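You operate a simulated robot arm through the tools that you are given. There is no shell and no other tool. Be economical: measure what you need, move in short steps, check, and stop when the job is done.

Carry out the task below with a simulated robot arm. There is one attempt and no reset: what you move stays moved.

TASK
Run the block with the green top through the patcher at 150 C.
Fine: lay it on the ribbed plate afterwards; the slide ends pulled out; the two blocks beside it and the dwell slider stay.

It is judged by the outcome, as a careful person would: the job done as asked, and still so three seconds after it is handed in. It fails if anything else is knocked over, pushed out of place, dropped, spilled or broken.

THE ROBOT
A 7-joint arm with a two-finger parallel gripper, fixed in place. Base frame: the origin is at the foot of the arm, x ahead of it, y to its left, z up; the work surface is at about z = 0. Lengths are in m, angles in degrees, forces in N, time in s.
With the tool pointing down near the work surface it reaches from about 0.22 to 0.58 m from the base axis. Its first joint turns from -66.0 to 66.0 degrees. Payload 2.5 kg.
Tool frame: the origin (TCP) lies between the finger pads and is the grasp point; the fingertips stand 0.023 m ahead of it; z points along the fingers, y is the line along which they close. Largest opening 0.094 m; finger width 0.038, thickness 0.01; the body of the gripper, 0.054 by 0.096 m, starts 0.039 m behind the TCP.
Orientation is told as [roll, pitch, yaw] about the base's x, y, z axes, in that order, counted from this pose: with the fingers straight down and closing along the base's y, the tool's x points along the base's -x, its y along +y and its z along -z.

THE INTERFACE
- The arm moves only by the tool servo_tool. Its argument "series" is a list of rows, each an object (a shift or turn left out is 0, a gripper value left out holds the last) with "linear": the shift along the tool's x, y, z in m, a list of three; "angular": the turn, a rotation vector about the tool's x, y, z in degrees, a list of three; "grip": the opening, from 0 (shut) to 1 (fully open). In form: [{"linear": [tx, ty, tz], "angular": [wx, wy, wz], "grip": grip}, ...]. A call has 1 to 20 rows; each row is the pose to reach, as a shift and turn from the pose commanded when the call began, along the tool's axes at that moment. A row lasts 0.2 s, in which the tool goes at most 0.05 m and 8.6 degrees; a call with a longer step from one row to the next is refused whole, and so is a gripper value outside its range. Where a pose cannot be reached the arm comes as near as it can. A force on the tool above 70 N (or 10 N above the force at the start of the call, whichever is more), or a blocked arm, ends the call early, and 0.2 s more pass. The fingers move at their own pace (about 0.108 m/s each) and stop on an object; they squeeze with about 27 N. The grip force told is the motor's: it shows also when the fingers shut on nothing. Time passes only in rows, and 0.2 s behind the last, so rows that repeat a pose let the fingers close. The reply holds the time, the measured pose of the TCP, the force on the tool along the base axes, the opening and the grip force, in the units named above and with some noise, with the torque about the TCP (base axes, N m) and any sound that the robot's microphone picked up, and new pictures: "show" is both (left out), scene, wrist or none.
- Cameras (640 x 400 px; columns grow to the right, rows downward): "scene" is fixed at [0.1106, -0.405, 0.5384]; the picture's right is [0.88, -0.48, 0.00], its down [-0.30, -0.56, -0.77] and it looks along [0.37, 0.68, -0.63] (base axes); focal length 298 px, centre (320, 200). "wrist" rides on the gripper at [0.086, 0.016, -0.074] in the tool frame; the picture's right is [-0.18, 0.98, 0.00], its down [-0.58, -0.11, -0.81] and it looks along [-0.79, -0.15, 0.59] (tool axes); focal length 243 px, centre (320, 200).
- locate(camera, pixels): for up to 12 pixels [column, row] of the newest picture of that camera ("zoom" is the newest enlarged one), the place [x, y, z] in the base frame of the surface seen there, good to about 0.002 m. No time passes.
- close_up(camera, box): a new picture of the part [left, top, right, bottom] of that camera's present view, enlarged. No time passes.
- hand_in(): hands the job in; it is judged then, once.

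Keep the steps short. Do not move on a guess: measure, check each grasp and each placing, and mend mistakes. In all there are 80 turns and 200 pictures (those below and enlarged ones count). Leave the gripper open and the arm clear of the work at the hand-in unless told otherwise, and finish with a single line.

The tools are called as a command line: name --argument value ..., lists and objects as JSON in quotes. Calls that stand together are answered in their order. servo_tool: Moves the arm, as the interface text tells. Its arguments: {"type":"object","properties":{"series":{"type":"array"},"show":{"type":"string","enum":["both","scene","wrist","none"]}},"required":["series"]} The other tools are called the same way: locate (camera, pixels) gives the place of the surface under pixels of a picture; close_up (camera, box) takes an enlarged picture of a part of a camera's view; hand_in () hands the job in.

At the start:

```text
clock: 0.0
tcp_pos: [0.3653, 0.0261, 0.2853]
orientation: [0.0, 0.0, 0.0]
force: [-0.2, 0.5, -0.6]
moment: [0.01, -0.02, -0.02]
gripper_width: 0.0938
gripper_force: 0.1
```

scene: 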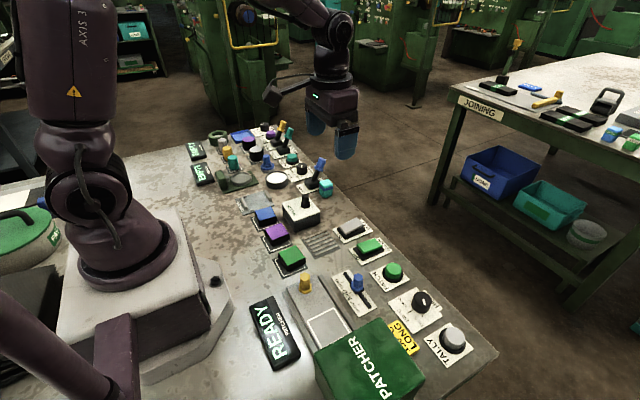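
wrist: 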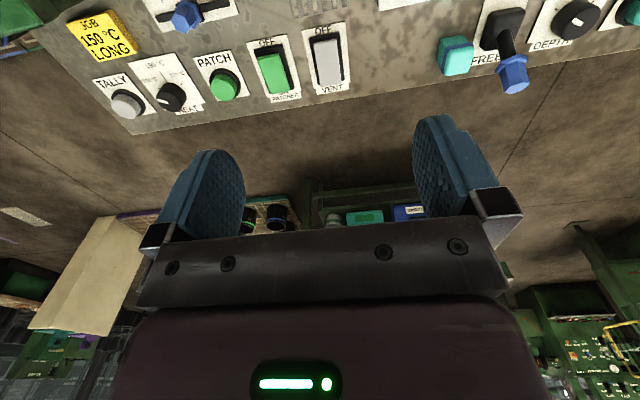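

I'll start by looking closely at the work area in enlarged pictures.

close_up --camera "scene" --box '[230, 180, 390, 280]'

close_up --camera "scene" --box '[240, 260, 500, 400]'

close_up --camera "wrist" --box '[40, 0, 360, 140]'

close_up --camera "scene" --box '[180, 110, 340, 210]'

```text
4.00 times, centred on (310, 230) of scene
```

zoom: 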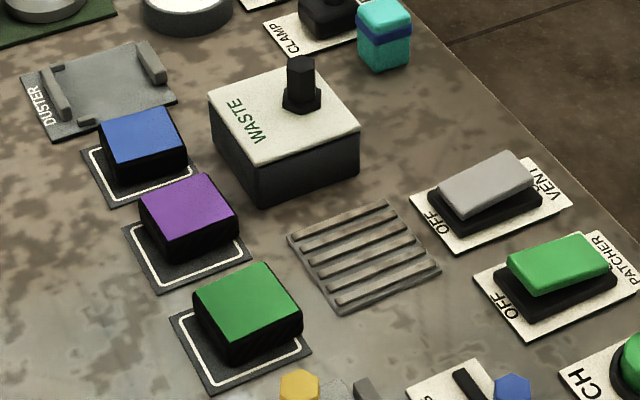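

```text
2.46 times, centred on (370, 330) of scene
```

zoom: 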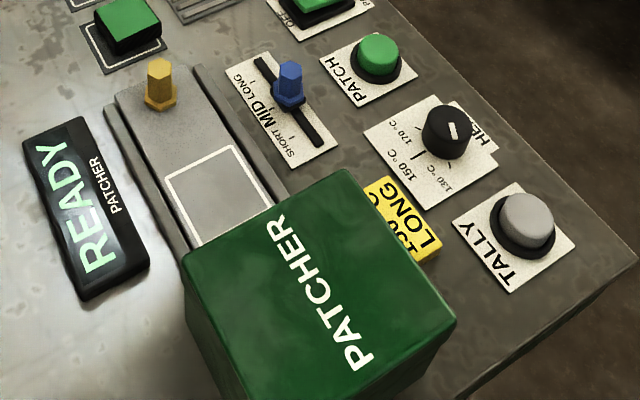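

```text
2.00 times, centred on (200, 70) of wrist
```

zoom: 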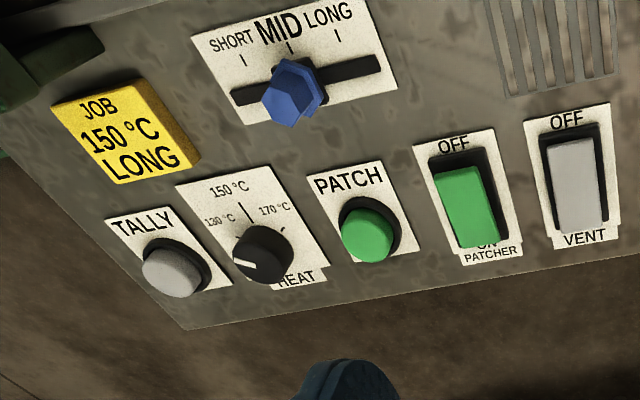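

```text
4.00 times, centred on (260, 160) of scene
```

zoom: 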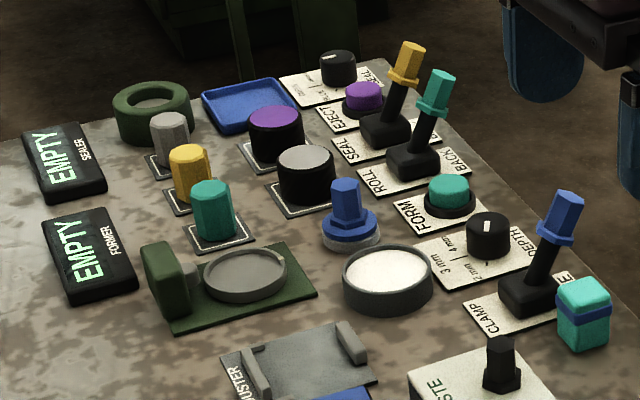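

The green-topped block sits on a mat. The dwell slider is at MID and the heat dial looks to be near 130, so next I'll measure the parts in the scene view.

locate --camera "scene" --pixels '[[291, 256], [277, 233], [265, 215], [321, 243], [305, 277], [324, 322], [393, 270], [421, 300], [371, 246], [357, 285], [353, 360], [453, 336]]'

locate --camera "wrist" --pixels '[[171, 96], [162, 100], [224, 84], [274, 75], [268, 60], [280, 90], [186, 15]]'

close_up --camera "wrist" --box '[120, 40, 310, 140]'

close_up --camera "scene" --box '[360, 220, 460, 330]'

```text
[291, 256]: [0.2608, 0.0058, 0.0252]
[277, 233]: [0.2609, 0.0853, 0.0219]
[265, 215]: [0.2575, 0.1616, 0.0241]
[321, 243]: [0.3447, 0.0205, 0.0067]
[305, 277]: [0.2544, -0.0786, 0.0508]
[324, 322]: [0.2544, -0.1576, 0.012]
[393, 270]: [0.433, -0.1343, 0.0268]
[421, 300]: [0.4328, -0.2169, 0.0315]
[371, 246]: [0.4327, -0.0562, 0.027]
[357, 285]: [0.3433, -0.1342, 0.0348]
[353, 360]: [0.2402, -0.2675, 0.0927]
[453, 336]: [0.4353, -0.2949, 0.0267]
```

```text
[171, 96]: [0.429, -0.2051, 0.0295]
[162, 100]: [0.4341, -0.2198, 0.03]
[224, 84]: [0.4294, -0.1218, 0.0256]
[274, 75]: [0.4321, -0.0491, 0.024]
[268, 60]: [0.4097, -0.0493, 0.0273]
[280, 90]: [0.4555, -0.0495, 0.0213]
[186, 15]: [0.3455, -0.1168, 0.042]
```

```text
3.37 times, centred on (215, 90) of wrist
```

zoom: 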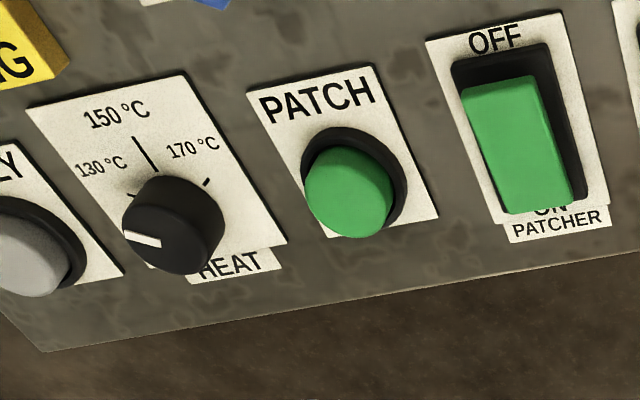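

```text
3.64 times, centred on (410, 275) of scene
```

zoom: 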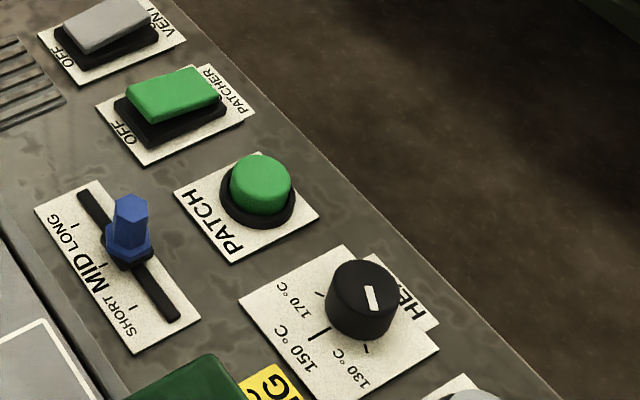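

The PATCHER rocker has its far (ON) end lower, so it's on. I'll move to a closer view of the heat dial.

servo_tool --series '[{"linear": [0.007, -0.039, 0.017]}, {"linear": [0.014, -0.078, 0.034]}, {"linear": [0.021, -0.117, 0.051]}, {"linear": [0.028, -0.156, 0.068]}, {"linear": [0.035, -0.196, 0.085]}, {"linear": [0.035, -0.196, 0.085]}]'

close_up --camera "wrist" --box '[230, 80, 390, 180]'

close_up --camera "wrist" --box '[0, 0, 320, 200]'

```text
clock: 1.4
tcp_pos: [0.3287, -0.1712, 0.1997]
orientation: [0.1, 0.0, 0.1]
force: [0.1, 0.4, -0.9]
moment: [0.04, 0.01, 0.01]
gripper_width: 0.0941
gripper_force: 0.0
```

scene: 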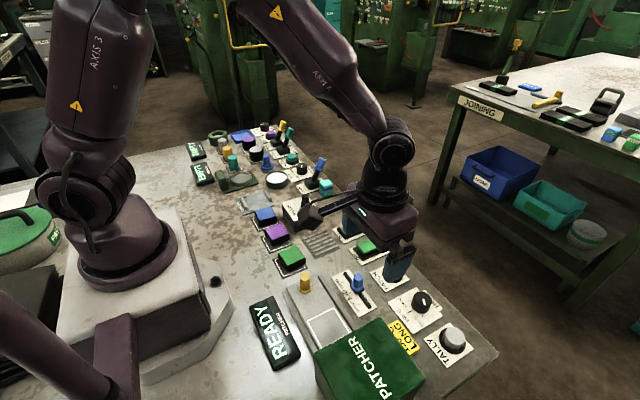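
wrist: 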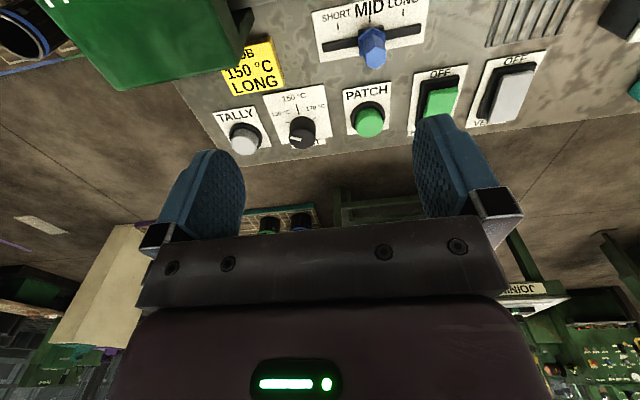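

```text
4.00 times, centred on (310, 130) of wrist
```

zoom: 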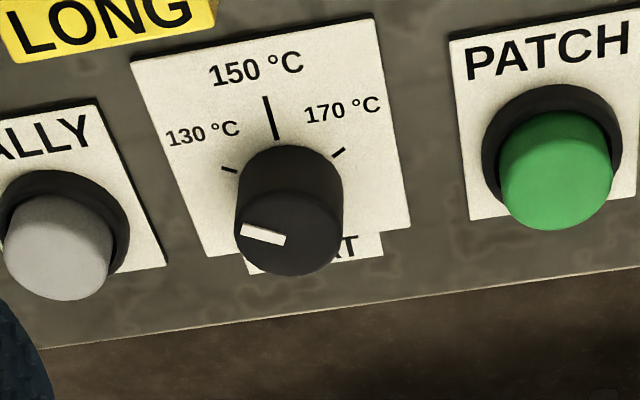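

```text
2.00 times, centred on (160, 100) of wrist
```

zoom: 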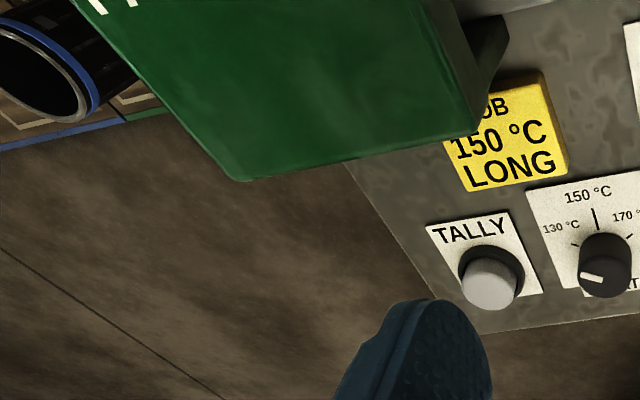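

The dial mark reads about 130. I'll measure the mark, the knob and the ticks to work out the turn.

locate --camera "wrist" --pixels '[[301, 139.5], [291.5, 138], [302.5, 131], [302.5, 146], [290, 136], [315, 138], [287.5, 122.5], [297, 105], [299, 114], [314.5, 118]]'

close_up --camera "scene" --box '[390, 275, 450, 325]'

```text
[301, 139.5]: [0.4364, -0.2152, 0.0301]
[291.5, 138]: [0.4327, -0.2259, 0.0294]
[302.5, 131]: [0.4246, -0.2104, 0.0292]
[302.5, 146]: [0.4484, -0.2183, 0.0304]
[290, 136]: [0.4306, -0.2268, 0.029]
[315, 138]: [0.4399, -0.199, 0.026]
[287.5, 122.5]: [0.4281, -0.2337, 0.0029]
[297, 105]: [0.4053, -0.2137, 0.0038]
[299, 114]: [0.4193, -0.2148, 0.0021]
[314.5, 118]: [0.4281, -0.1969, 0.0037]
```

```text
8.00 times, centred on (420, 300) of scene
```

zoom: 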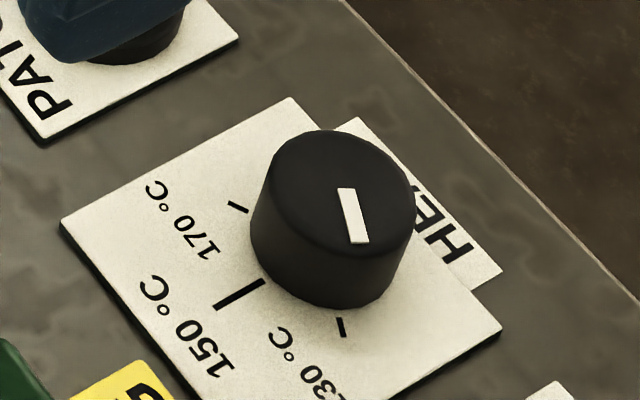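

The knob centre is about (0.4365, -0.2145), with its top at z≈0.030 and its mark at 130. It needs about 65° to reach 150. Before I go down I'll measure the patcher housing edges for clearance.

locate --camera "scene" --pixels '[[380, 321], [317, 357], [422, 374], [405, 338], [291, 256], [285, 293], [301, 288], [325, 308], [345, 330], [309, 322], [305, 292], [305, 283]]'

close_up --camera "scene" --box '[270, 235, 400, 345]'

```text
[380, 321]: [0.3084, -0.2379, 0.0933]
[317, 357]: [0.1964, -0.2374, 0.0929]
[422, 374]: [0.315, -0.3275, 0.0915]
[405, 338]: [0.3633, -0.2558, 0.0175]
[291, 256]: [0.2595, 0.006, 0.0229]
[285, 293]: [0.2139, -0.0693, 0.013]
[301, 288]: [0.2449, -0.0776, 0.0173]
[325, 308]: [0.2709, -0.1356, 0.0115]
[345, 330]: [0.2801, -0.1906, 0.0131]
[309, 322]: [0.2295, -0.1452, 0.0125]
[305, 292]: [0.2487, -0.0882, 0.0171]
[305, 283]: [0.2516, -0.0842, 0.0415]
```

```text
3.64 times, centred on (335, 290) of scene
```

zoom: 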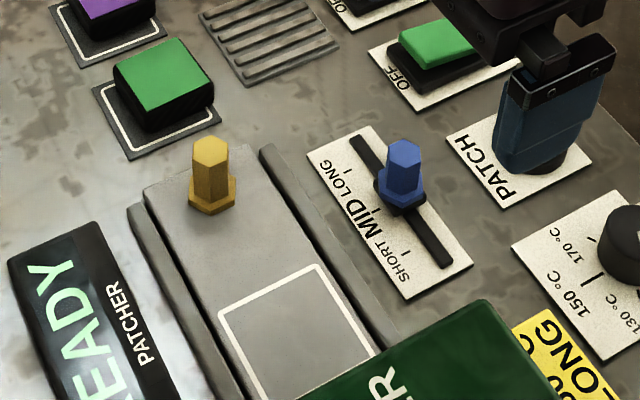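

The housing spans x 0.19–0.315 for y<-0.237, so it's well clear. I'll move above the dial with the fingers partly closed.

servo_tool --series '[{"linear": [-0.027, -0.011, 0.025], "grip": 0.58}, {"linear": [-0.054, -0.022, 0.05]}, {"linear": [-0.081, -0.033, 0.075]}, {"linear": [-0.108, -0.0433, 0.1]}, {"linear": [-0.108, -0.0433, 0.125]}, {"linear": [-0.108, -0.0433, 0.125]}]'

close_up --camera "scene" --box '[370, 240, 480, 340]'

```text
clock: 2.8
tcp_pos: [0.4365, -0.2138, 0.0756]
orientation: [0.0, 0.0, 0.0]
force: [0.5, -0.6, -0.6]
moment: [0.0, -0.01, -0.02]
gripper_width: 0.0548
gripper_force: 0.2
```

scene: 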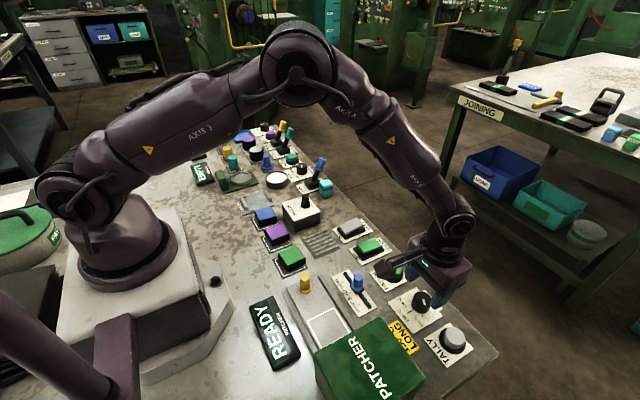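
wrist: 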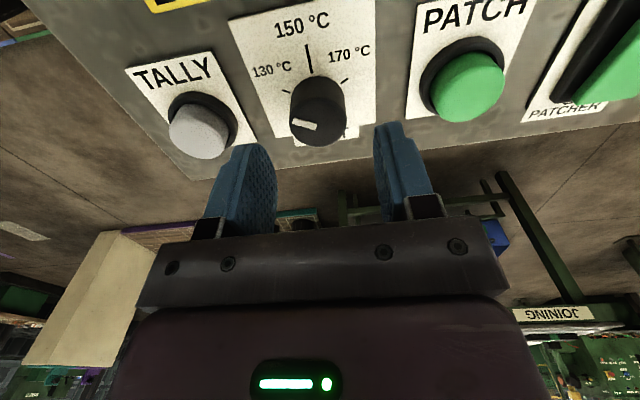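

```text
4.00 times, centred on (425, 290) of scene
```

zoom: 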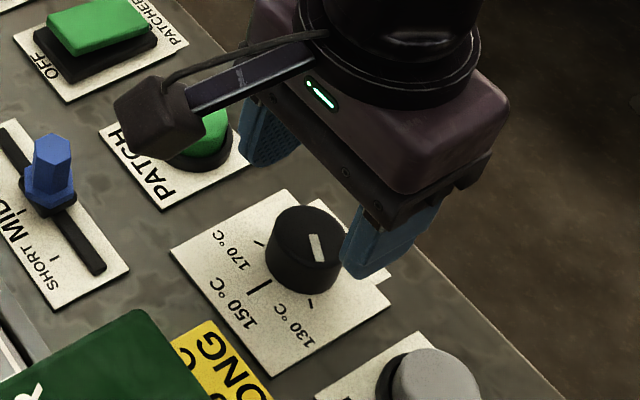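

I'll refine the knob centre from this nearer view.

locate --camera "wrist" --pixels '[[295, 122], [316, 127], [342, 118], [318, 142], [315, 112], [287, 95], [309, 60], [346, 81]]'

close_up --camera "wrist" --box '[260, 60, 380, 160]'

```text
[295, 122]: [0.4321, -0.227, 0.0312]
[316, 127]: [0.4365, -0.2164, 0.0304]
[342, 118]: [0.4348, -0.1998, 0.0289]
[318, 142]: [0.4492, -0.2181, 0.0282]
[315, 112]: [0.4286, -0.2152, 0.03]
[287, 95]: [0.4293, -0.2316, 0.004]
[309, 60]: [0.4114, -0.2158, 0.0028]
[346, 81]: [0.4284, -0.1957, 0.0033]
```

```text
4.00 times, centred on (320, 110) of wrist
```

zoom: 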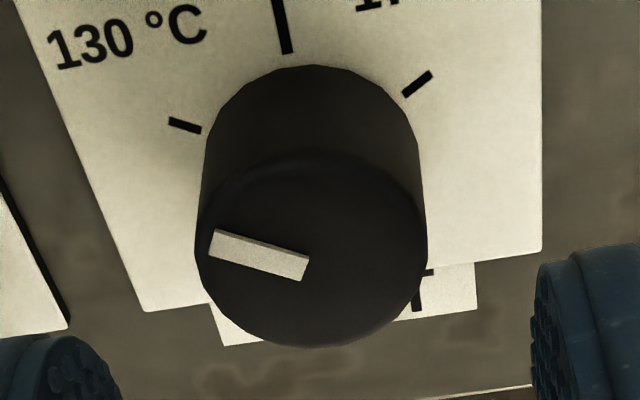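

The mark lines up with the 130 tick. I'll go down to z≈0.03 and close on the knob.

servo_tool --series '[{"linear": [0, -0.0005, 0.025]}, {"linear": [0, -0.0005, 0.045]}, {"linear": [0, -0.0005, 0.045], "grip": 0.2}, {"linear": [0, -0.0005, 0.045], "grip": 0.2}, {"linear": [0, -0.0005, 0.045], "grip": 0.2}]'

```text
clock: 4.0
tcp_pos: [0.4344, -0.2167, 0.0277]
orientation: [-0.1, 0.0, -0.1]
force: [-1.7, -8.2, -2.8]
moment: [0.24, -0.23, -0.11]
gripper_width: 0.0344
gripper_force: 45.0
```

scene: 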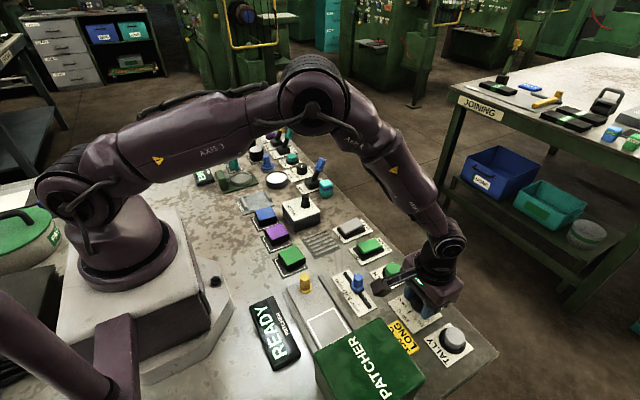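
wrist: 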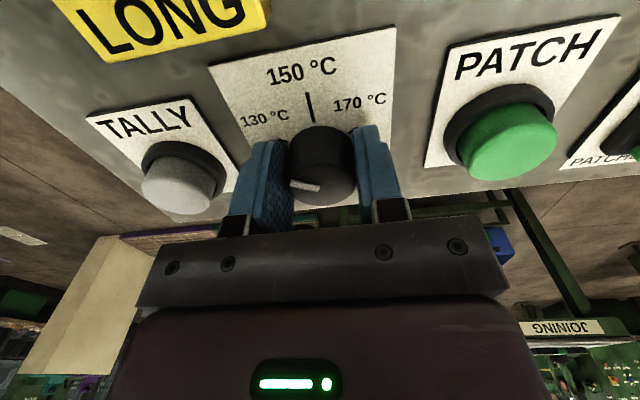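

The knob is gripped at 0.034 m wide with a slight sideways load, so I'll shift 2.5 mm towards -y and then turn about 64°.

servo_tool --series '[{"linear": [0, -0.0025, 0]}, {"linear": [0, -0.0025, 0], "angular": [0, 0, 8]}, {"linear": [0, -0.0025, 0], "angular": [0, 0, 16]}, {"linear": [0, -0.0025, 0], "angular": [0, 0, 24]}, {"linear": [0, -0.0025, 0], "angular": [0, 0, 32]}, {"linear": [0, -0.0025, 0], "angular": [0, 0, 40]}, {"linear": [0, -0.0025, 0], "angular": [0, 0, 48]}, {"linear": [0, -0.0025, 0], "angular": [0, 0, 56]}, {"linear": [0, -0.0025, 0], "angular": [0, 0, 64]}, {"linear": [0, -0.0025, 0], "angular": [0, 0, 64]}]'

close_up --camera "wrist" --box '[220, 60, 420, 220]'

```text
clock: 6.2
tcp_pos: [0.4386, -0.2134, 0.0289]
orientation: [-0.1, 0.2, -64.1]
force: [-12.1, 17.5, -5.0]
moment: [-0.19, -0.37, -0.02]
gripper_width: 0.0339
gripper_force: 44.7
```

scene: 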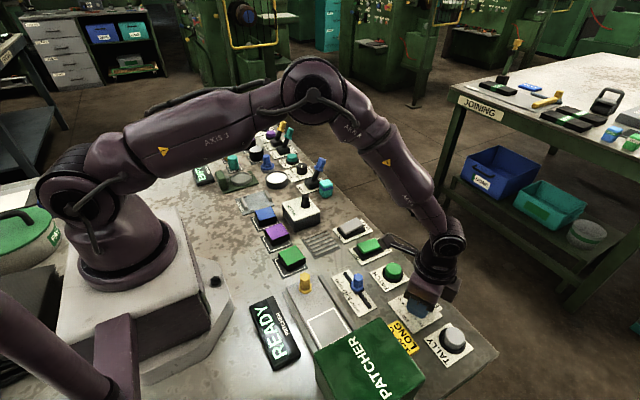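
wrist: 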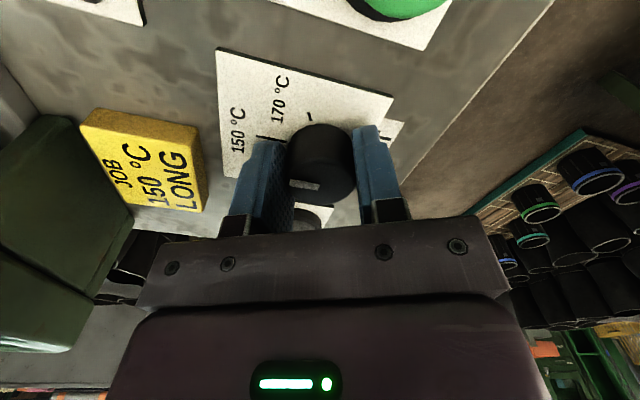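

```text
2.50 times, centred on (320, 140) of wrist
```

zoom: 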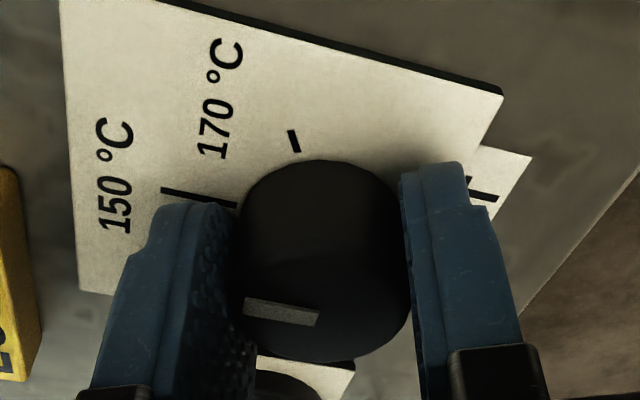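

The mark now looks parallel to the 150 tick. I'll release, rise and check.

servo_tool --series '[{"grip": 0.58}, {"grip": 0.58}, {"linear": [0, 0, -0.04]}, {"linear": [0, 0, -0.08]}, {"linear": [0, 0, -0.08], "angular": [0, 0, -8]}, {"linear": [0, 0, -0.08], "angular": [0, 0, -16]}, {"linear": [0, 0, -0.08], "angular": [0, 0, -24]}, {"linear": [0, 0, -0.08], "angular": [0, 0, -32]}, {"linear": [0, 0, -0.08], "angular": [0, 0, -40]}, {"linear": [0, 0, -0.08], "angular": [0, 0, -48]}, {"linear": [0, 0, -0.08], "angular": [0, 0, -56]}, {"linear": [0, 0, -0.08], "angular": [0, 0, -64]}, {"linear": [0, 0, -0.08], "angular": [0, 0, -64]}]'

close_up --camera "wrist" --box '[240, 40, 400, 140]'

close_up --camera "scene" --box '[390, 275, 450, 325]'

```text
clock: 9.0
tcp_pos: [0.4375, -0.2158, 0.11]
orientation: [0.0, 0.0, 0.1]
force: [-0.7, -0.5, 0.6]
moment: [0.01, -0.02, 0.03]
gripper_width: 0.0546
gripper_force: 0.0
```

scene: 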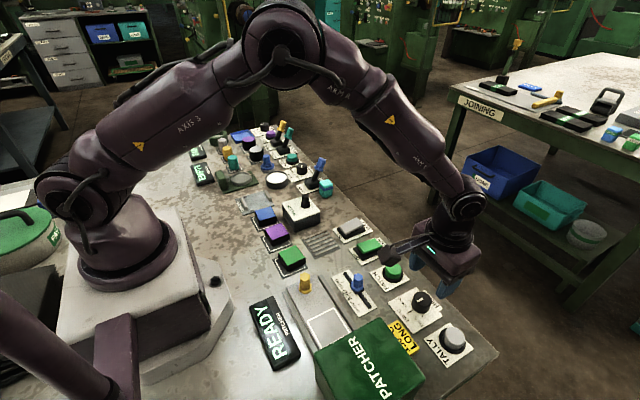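
wrist: 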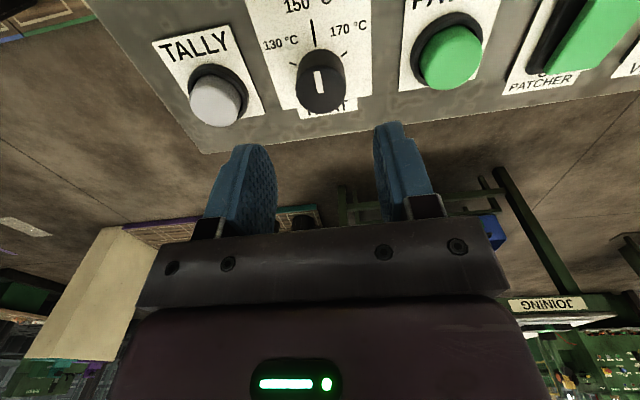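

```text
4.00 times, centred on (320, 90) of wrist
```

zoom: 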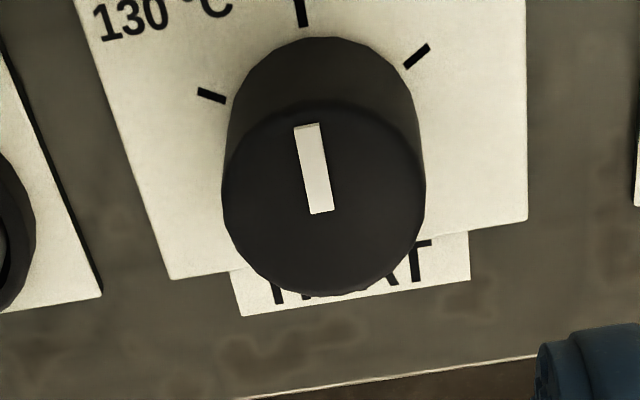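

```text
8.00 times, centred on (420, 300) of scene
```

zoom: 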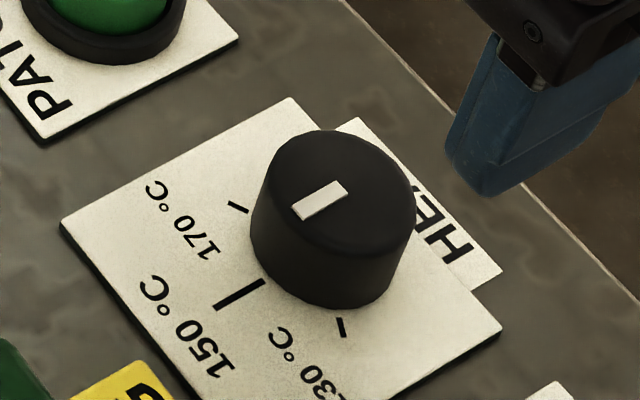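

The dial is on 150. Next I'll measure the green block, its mat, the ribbed plate and the slide square.

locate --camera "scene" --pixels '[[279, 254], [295.5, 246.5], [305, 259], [289, 266], [303, 240], [328, 231.5], [339, 247], [314, 257], [274, 259], [282, 276], [306, 267]]'

close_up --camera "scene" --box '[260, 220, 350, 285]'

close_up --camera "scene" --box '[270, 270, 370, 360]'

```text
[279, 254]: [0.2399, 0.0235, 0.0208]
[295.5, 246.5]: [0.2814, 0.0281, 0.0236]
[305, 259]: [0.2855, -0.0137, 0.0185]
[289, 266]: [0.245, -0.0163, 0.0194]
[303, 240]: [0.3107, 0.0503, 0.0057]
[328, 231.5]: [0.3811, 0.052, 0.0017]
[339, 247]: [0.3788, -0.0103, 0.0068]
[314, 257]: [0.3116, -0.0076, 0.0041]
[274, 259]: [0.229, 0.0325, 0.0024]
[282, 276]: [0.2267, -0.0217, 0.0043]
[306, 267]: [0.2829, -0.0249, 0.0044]
```

```text
6.15 times, centred on (305, 252) of scene
```

zoom: 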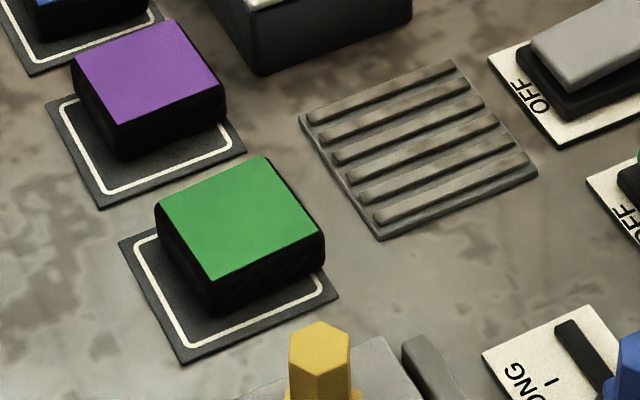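

```text
4.44 times, centred on (320, 315) of scene
```

zoom: 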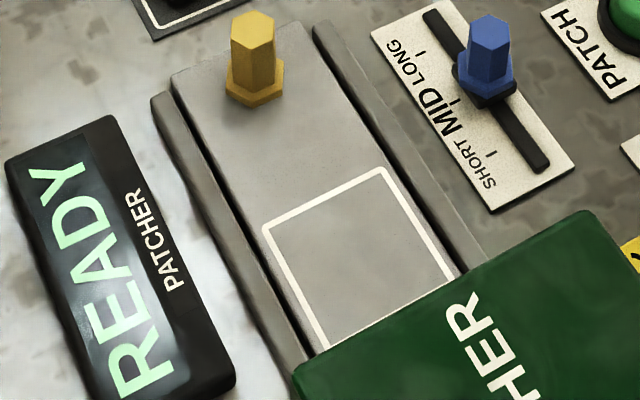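

I'll measure the slide's white square and guides, and also the knob.

locate --camera "scene" --pixels '[[308, 322], [334, 308.5], [350, 331], [322, 347], [326, 327], [305, 287], [296, 290], [309, 288], [305, 275], [285, 295], [321, 277], [315, 352]]'

servo_tool --series '[{"linear": [0.03, 0.03, -0.03], "grip": 0.8}, {"linear": [0.06, 0.06, -0.04]}, {"linear": [0.09, 0.09, -0.04]}, {"linear": [0.12, 0.12, -0.04]}, {"linear": [0.145, 0.15, -0.04]}, {"linear": [0.16, 0.19, -0.04]}, {"linear": [0.174, 0.221, -0.04], "angular": [0, 0, -5]}, {"linear": [0.174, 0.221, -0.04], "angular": [0, 0, -5]}]'

```text
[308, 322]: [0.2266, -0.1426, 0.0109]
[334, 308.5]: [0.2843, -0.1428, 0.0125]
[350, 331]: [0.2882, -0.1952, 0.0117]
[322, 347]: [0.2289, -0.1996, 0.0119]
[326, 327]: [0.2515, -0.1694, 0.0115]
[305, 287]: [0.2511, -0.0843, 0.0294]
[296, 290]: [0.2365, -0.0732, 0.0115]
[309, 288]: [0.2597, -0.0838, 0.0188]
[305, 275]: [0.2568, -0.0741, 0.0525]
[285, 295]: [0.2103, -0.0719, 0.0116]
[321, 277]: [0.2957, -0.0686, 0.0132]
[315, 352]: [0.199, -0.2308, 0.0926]
```

```text
refused: row 1 steps farther than a row can; nothing moved
```

The slide square spans x 0.226–0.287 and y -0.142 to about -0.20, so its centre is about (0.257, -0.171). I'll redo the move towards the block with smaller steps.

servo_tool --series '[{"linear": [0.02, 0.025, -0.025], "grip": 0.8}, {"linear": [0.045, 0.055, -0.04]}, {"linear": [0.07, 0.085, -0.04]}, {"linear": [0.095, 0.115, -0.04]}, {"linear": [0.12, 0.145, -0.04]}, {"linear": [0.14, 0.175, -0.04]}, {"linear": [0.16, 0.2, -0.04]}, {"linear": [0.174, 0.221, -0.04], "angular": [0, 0, -5]}, {"linear": [0.174, 0.221, -0.04], "angular": [0, 0, -5]}]'

close_up --camera "scene" --box '[230, 190, 370, 300]'

```text
clock: 11.0
tcp_pos: [0.2628, 0.0043, 0.1497]
orientation: [-0.1, -0.1, 5.1]
force: [-0.6, -0.1, 0.8]
moment: [0.0, -0.03, 0.0]
gripper_width: 0.0751
gripper_force: 0.1
```

scene: 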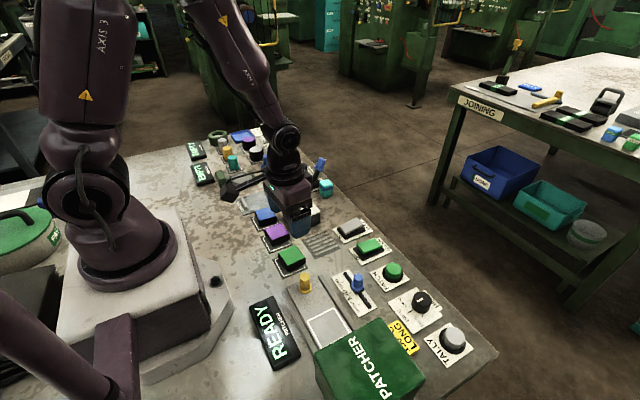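
wrist: 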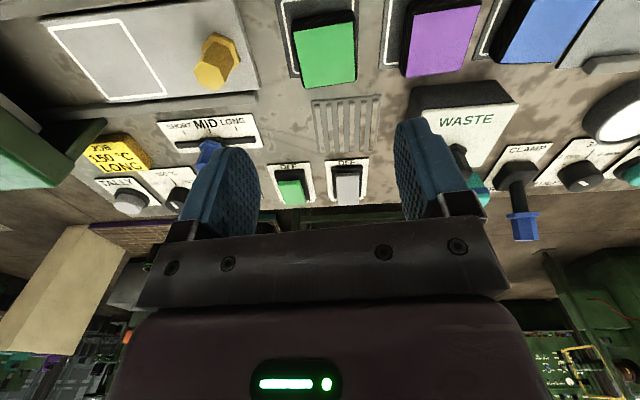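

```text
3.64 times, centred on (300, 245) of scene
```

zoom: 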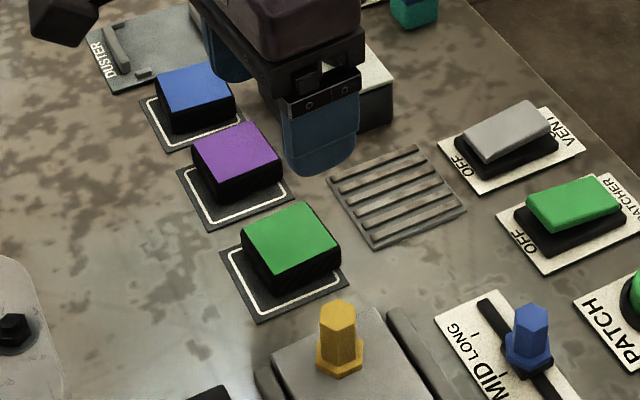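

The wrist camera sees the green block, so I'll locate the corners of its top.

locate --camera "wrist" --pixels '[[306, 84], [353, 77], [349, 25], [296, 34], [325, 55], [406, 74], [459, 69], [407, 35], [283, 2], [291, 80], [314, 102], [380, 98]]'

close_up --camera "wrist" --box '[240, 0, 480, 150]'

```text
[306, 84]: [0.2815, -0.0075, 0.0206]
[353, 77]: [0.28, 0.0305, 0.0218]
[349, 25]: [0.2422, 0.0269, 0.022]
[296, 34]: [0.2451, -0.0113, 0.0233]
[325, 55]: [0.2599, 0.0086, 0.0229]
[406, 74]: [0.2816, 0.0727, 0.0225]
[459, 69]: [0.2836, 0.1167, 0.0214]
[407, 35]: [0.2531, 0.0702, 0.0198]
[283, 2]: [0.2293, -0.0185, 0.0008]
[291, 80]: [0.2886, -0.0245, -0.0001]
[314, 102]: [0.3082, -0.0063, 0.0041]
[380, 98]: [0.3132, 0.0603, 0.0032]
```

```text
2.67 times, centred on (360, 75) of wrist
```

zoom: 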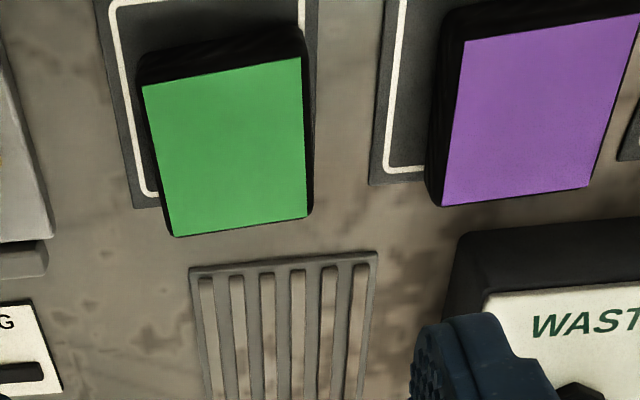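

The block centre is about (0.262, 0.0075), turned about 5°, with its top at z 0.022. I'll go down in two stages and look before closing.

servo_tool --series '[{"linear": [0.0005, 0.0033, 0.04], "grip": 0.72}, {"linear": [0.0005, 0.0033, 0.08]}, {"linear": [0.0005, 0.0033, 0.095]}, {"linear": [0.0005, 0.0033, 0.095]}]'

close_up --camera "scene" --box '[240, 200, 360, 290]'

```text
clock: 12.0
tcp_pos: [0.2641, 0.0096, 0.0542]
orientation: [0.0, -0.1, 5.0]
force: [0.5, -0.6, -0.1]
moment: [-0.02, -0.01, 0.0]
gripper_width: 0.0677
gripper_force: 0.1
```

scene: 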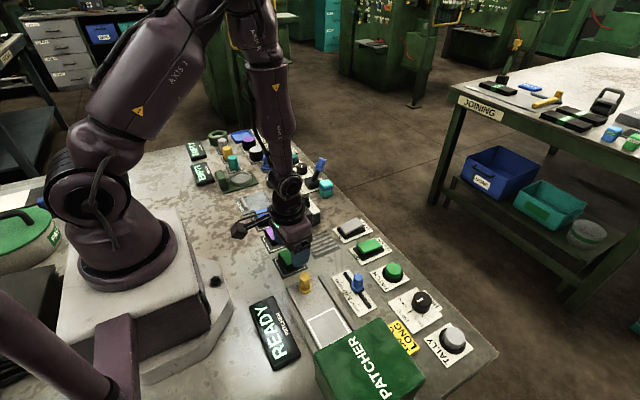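
wrist: 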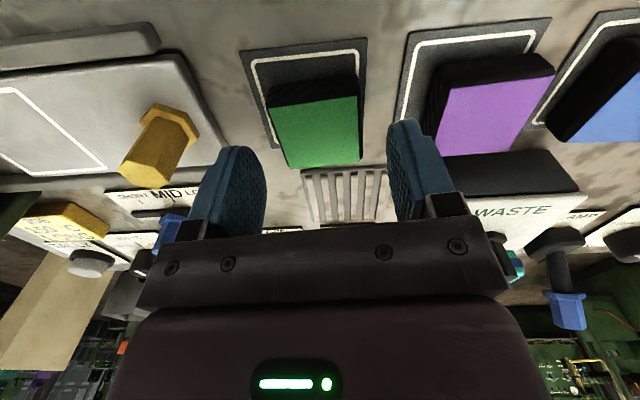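

```text
4.44 times, centred on (300, 245) of scene
```

zoom: 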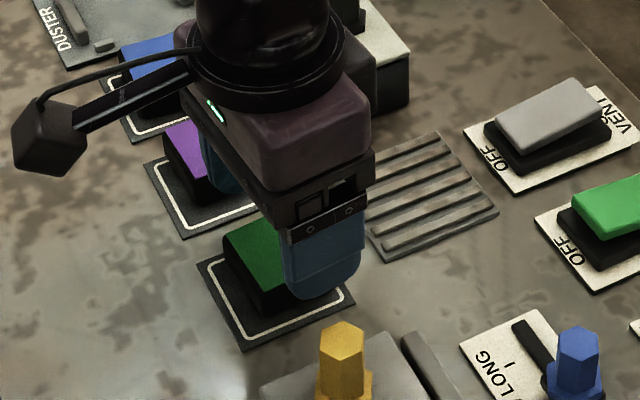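

The block lies between the fingers. I'll go down to z≈0.029 and close.

servo_tool --series '[{"linear": [0, -0.001, 0.0245]}, {"linear": [0, -0.001, 0.0245]}, {"linear": [0, -0.001, 0.0245], "grip": 0.3}, {"linear": [0, -0.001, 0.0245], "grip": 0.3}, {"linear": [0, -0.001, 0.0245], "grip": 0.3}]'

```text
clock: 13.2
tcp_pos: [0.2626, 0.0087, 0.0307]
orientation: [0.0, 0.0, 5.0]
force: [-0.2, -0.4, -0.2]
moment: [-0.04, 0.03, 0.0]
gripper_width: 0.0471
gripper_force: 27.1
```

scene: 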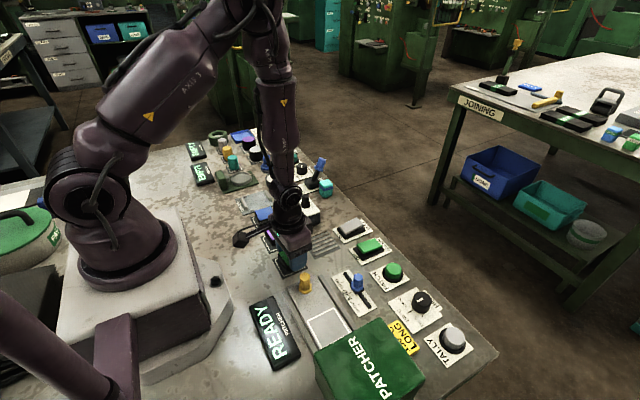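
wrist: 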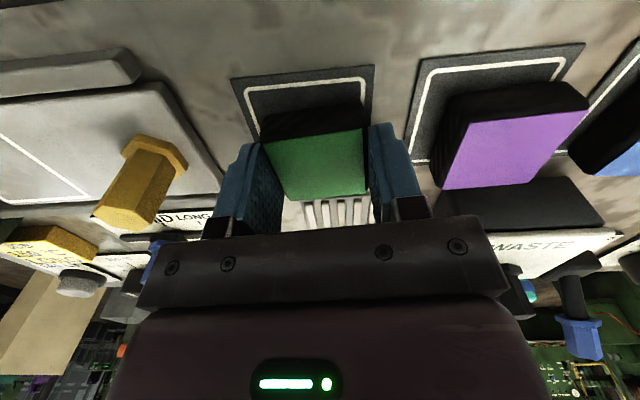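

The grasp holds at 0.047 m and 27 N. I'll lift it and carry it above the slide square, straightening the yaw.

servo_tool --series '[{"linear": [0, 0, -0.03]}, {"linear": [0, 0, -0.07]}, {"linear": [0, 0, -0.1]}, {"linear": [0.0054, -0.0446, -0.1]}, {"linear": [0.0108, -0.0892, -0.1]}, {"linear": [0.0162, -0.1338, -0.1], "angular": [0, 0, 2.5]}, {"linear": [0.0216, -0.1785, -0.1], "angular": [0, 0, 5]}, {"linear": [0.0216, -0.1785, -0.07], "angular": [0, 0, 5]}, {"linear": [0.0216, -0.1785, -0.05], "angular": [0, 0, 5]}, {"linear": [0.0216, -0.1785, -0.05], "angular": [0, 0, 5]}]'

close_up --camera "scene" --box '[270, 260, 390, 360]'

```text
clock: 15.4
tcp_pos: [0.2577, -0.1716, 0.0813]
orientation: [0.0, 0.0, 0.0]
force: [0.9, 0.0, -0.2]
moment: [0.01, -0.04, -0.02]
gripper_width: 0.0472
gripper_force: 26.8
```

scene: 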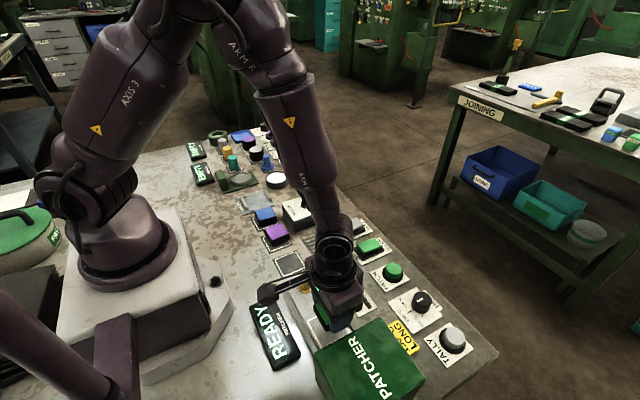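
wrist: 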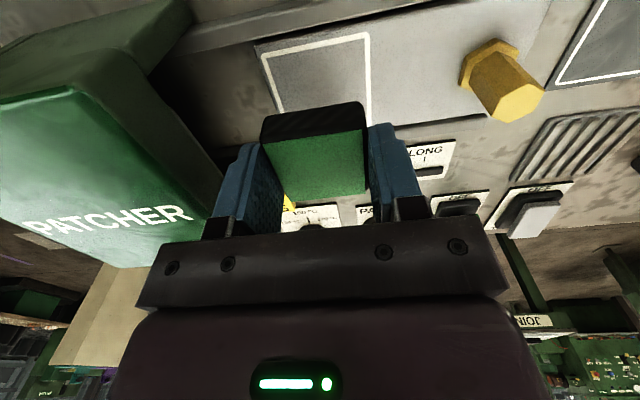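

```text
4.00 times, centred on (330, 310) of scene
```

zoom: 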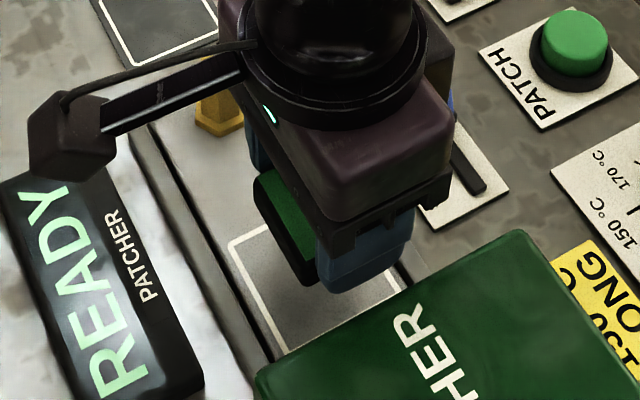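

The square is now visible from the wrist, so I'll check its true y range.

locate --camera "wrist" --pixels '[[265, 56], [368, 38], [277, 100], [370, 100], [315, 155], [300, 120], [345, 110]]'

```text
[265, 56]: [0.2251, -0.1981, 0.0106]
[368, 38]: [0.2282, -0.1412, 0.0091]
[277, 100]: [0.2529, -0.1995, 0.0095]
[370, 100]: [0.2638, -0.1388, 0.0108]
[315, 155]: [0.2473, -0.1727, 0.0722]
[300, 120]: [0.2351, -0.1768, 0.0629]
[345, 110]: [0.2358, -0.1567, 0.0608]
```

The square centre is about (0.257, -0.1695). I'll shift +2 mm in y and lower gently.

servo_tool --series '[{"linear": [0.001, 0.002, 0.02]}, {"linear": [0.001, 0.002, 0.036]}, {"linear": [0.001, 0.002, 0.039]}, {"linear": [0.001, 0.002, 0.041]}, {"linear": [0.001, 0.002, 0.041]}]'

close_up --camera "wrist" --box '[200, 20, 440, 220]'

```text
clock: 16.6
tcp_pos: [0.2583, -0.1712, 0.0403]
orientation: [0.1, 0.0, 0.0]
force: [0.2, 0.2, 0.1]
moment: [0.01, -0.01, 0.0]
gripper_width: 0.0473
gripper_force: 27.0
```

scene: 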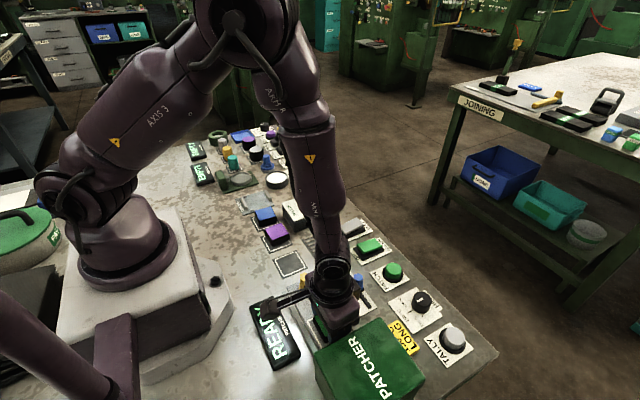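
wrist: 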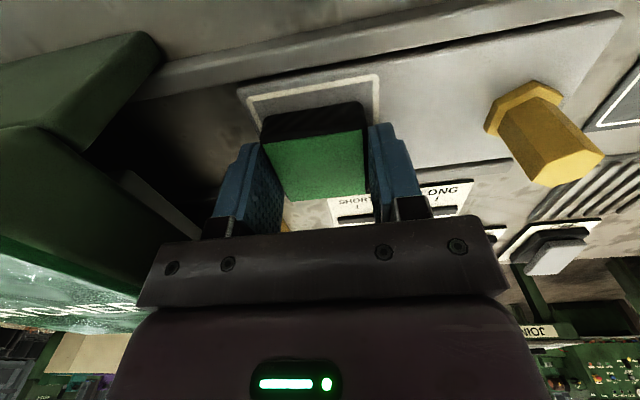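

```text
2.00 times, centred on (320, 120) of wrist
```

zoom: 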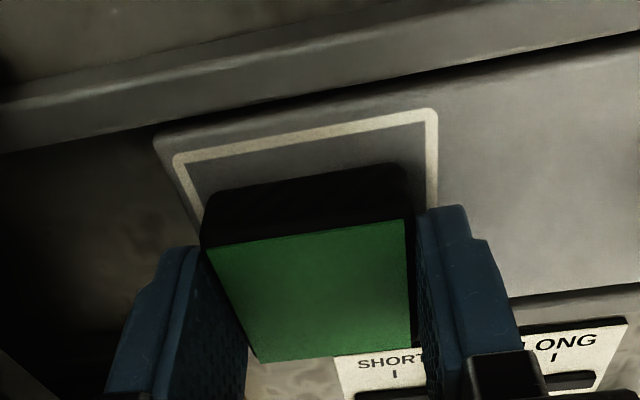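

No contact force yet, so I'll lower in 1 mm steps until it touches.

servo_tool --series '[{"linear": [0, 0, 0.001]}, {"linear": [0, 0, 0.002]}, {"linear": [0, 0, 0.002]}]' --show "none"

```text
clock: 17.4
tcp_pos: [0.2578, -0.1722, 0.0385]
orientation: [-0.1, -0.2, -0.1]
force: [-2.5, 0.0, 36.0]
moment: [0.02, 0.03, 0.01]
gripper_width: 0.0471
gripper_force: 26.9
```

It's seated with firm contact. I'll ease off 1 mm, open to 0.064 m and rise straight up.

servo_tool --series '[{"linear": [0, 0, -0.001]}, {"linear": [0, 0, -0.001], "grip": 0.67}, {"linear": [0, 0, -0.001], "grip": 0.67}, {"linear": [0, 0, -0.03]}, {"linear": [0, 0, -0.07]}, {"linear": [0, 0.04, -0.09]}, {"linear": [0, 0.08, -0.09]}, {"linear": [0, 0.08, -0.09]}]'

close_up --camera "scene" --box '[270, 260, 390, 360]'

close_up --camera "wrist" --box '[100, 0, 420, 200]'

```text
clock: 19.2
tcp_pos: [0.2581, -0.0938, 0.128]
orientation: [0.0, -0.1, -0.1]
force: [-0.1, 0.3, 1.2]
moment: [0.0, 0.0, -0.02]
gripper_width: 0.063
gripper_force: 0.1
```

scene: 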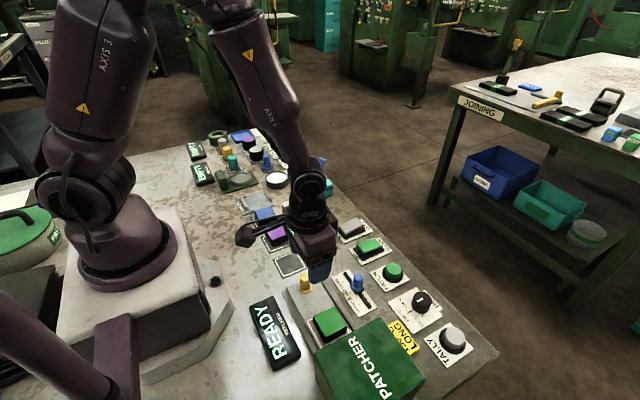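
wrist: 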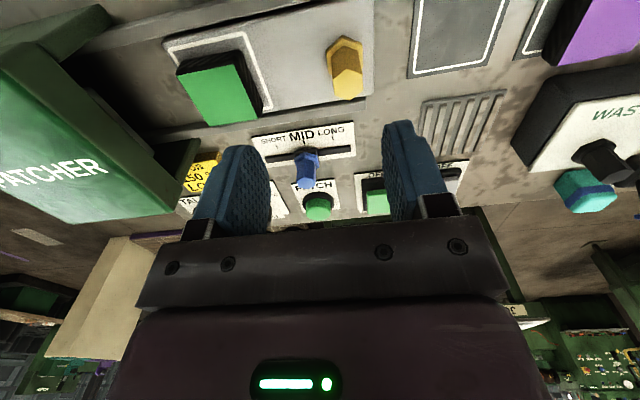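

```text
4.00 times, centred on (330, 310) of scene
```

zoom: 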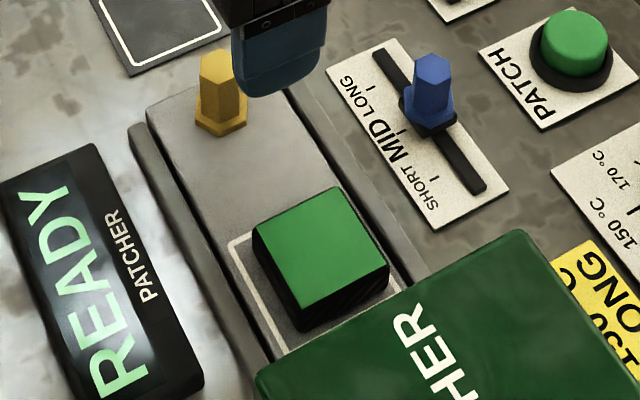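

```text
2.00 times, centred on (260, 100) of wrist
```

zoom: 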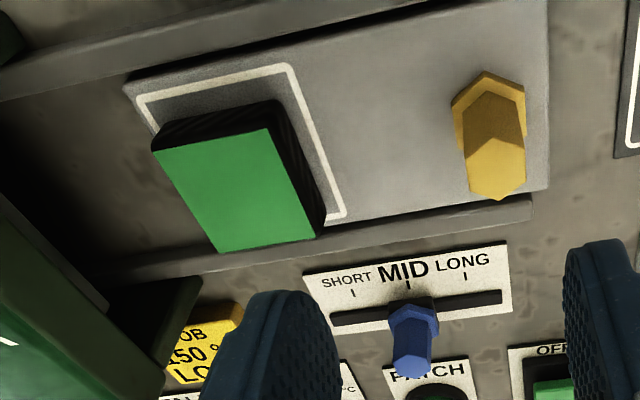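

The block sits inside the outline and READY is shown. I'll measure the slide knob precisely.

locate --camera "wrist" --pixels '[[346, 40], [328, 55], [362, 48], [346, 60], [347, 75], [348, 85], [348, 92], [335, 90], [360, 88], [348, 97], [375, 20]]'

locate --camera "scene" --pixels '[[305, 274], [302, 275], [308, 275], [305, 277], [305, 283], [300, 290], [310, 289]]'

close_up --camera "wrist" --box '[300, 20, 400, 120]'

```text
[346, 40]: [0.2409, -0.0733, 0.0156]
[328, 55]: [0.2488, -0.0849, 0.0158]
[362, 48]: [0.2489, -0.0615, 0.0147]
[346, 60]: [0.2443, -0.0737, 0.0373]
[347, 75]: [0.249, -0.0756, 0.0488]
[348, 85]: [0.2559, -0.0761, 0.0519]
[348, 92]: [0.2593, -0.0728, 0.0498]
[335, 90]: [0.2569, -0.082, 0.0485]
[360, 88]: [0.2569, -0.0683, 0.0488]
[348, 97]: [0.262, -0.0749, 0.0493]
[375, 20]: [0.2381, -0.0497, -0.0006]
```

```text
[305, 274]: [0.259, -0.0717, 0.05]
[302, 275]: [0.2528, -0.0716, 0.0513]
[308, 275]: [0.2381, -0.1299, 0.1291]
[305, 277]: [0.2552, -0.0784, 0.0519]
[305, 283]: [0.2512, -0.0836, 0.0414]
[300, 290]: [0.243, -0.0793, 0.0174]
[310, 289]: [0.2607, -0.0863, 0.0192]
```

```text
4.00 times, centred on (350, 70) of wrist
```

zoom: 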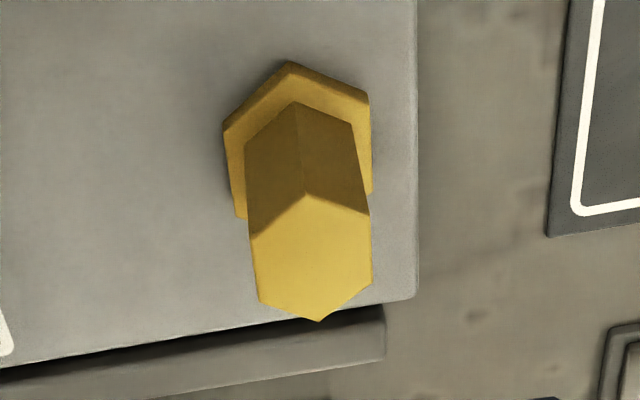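

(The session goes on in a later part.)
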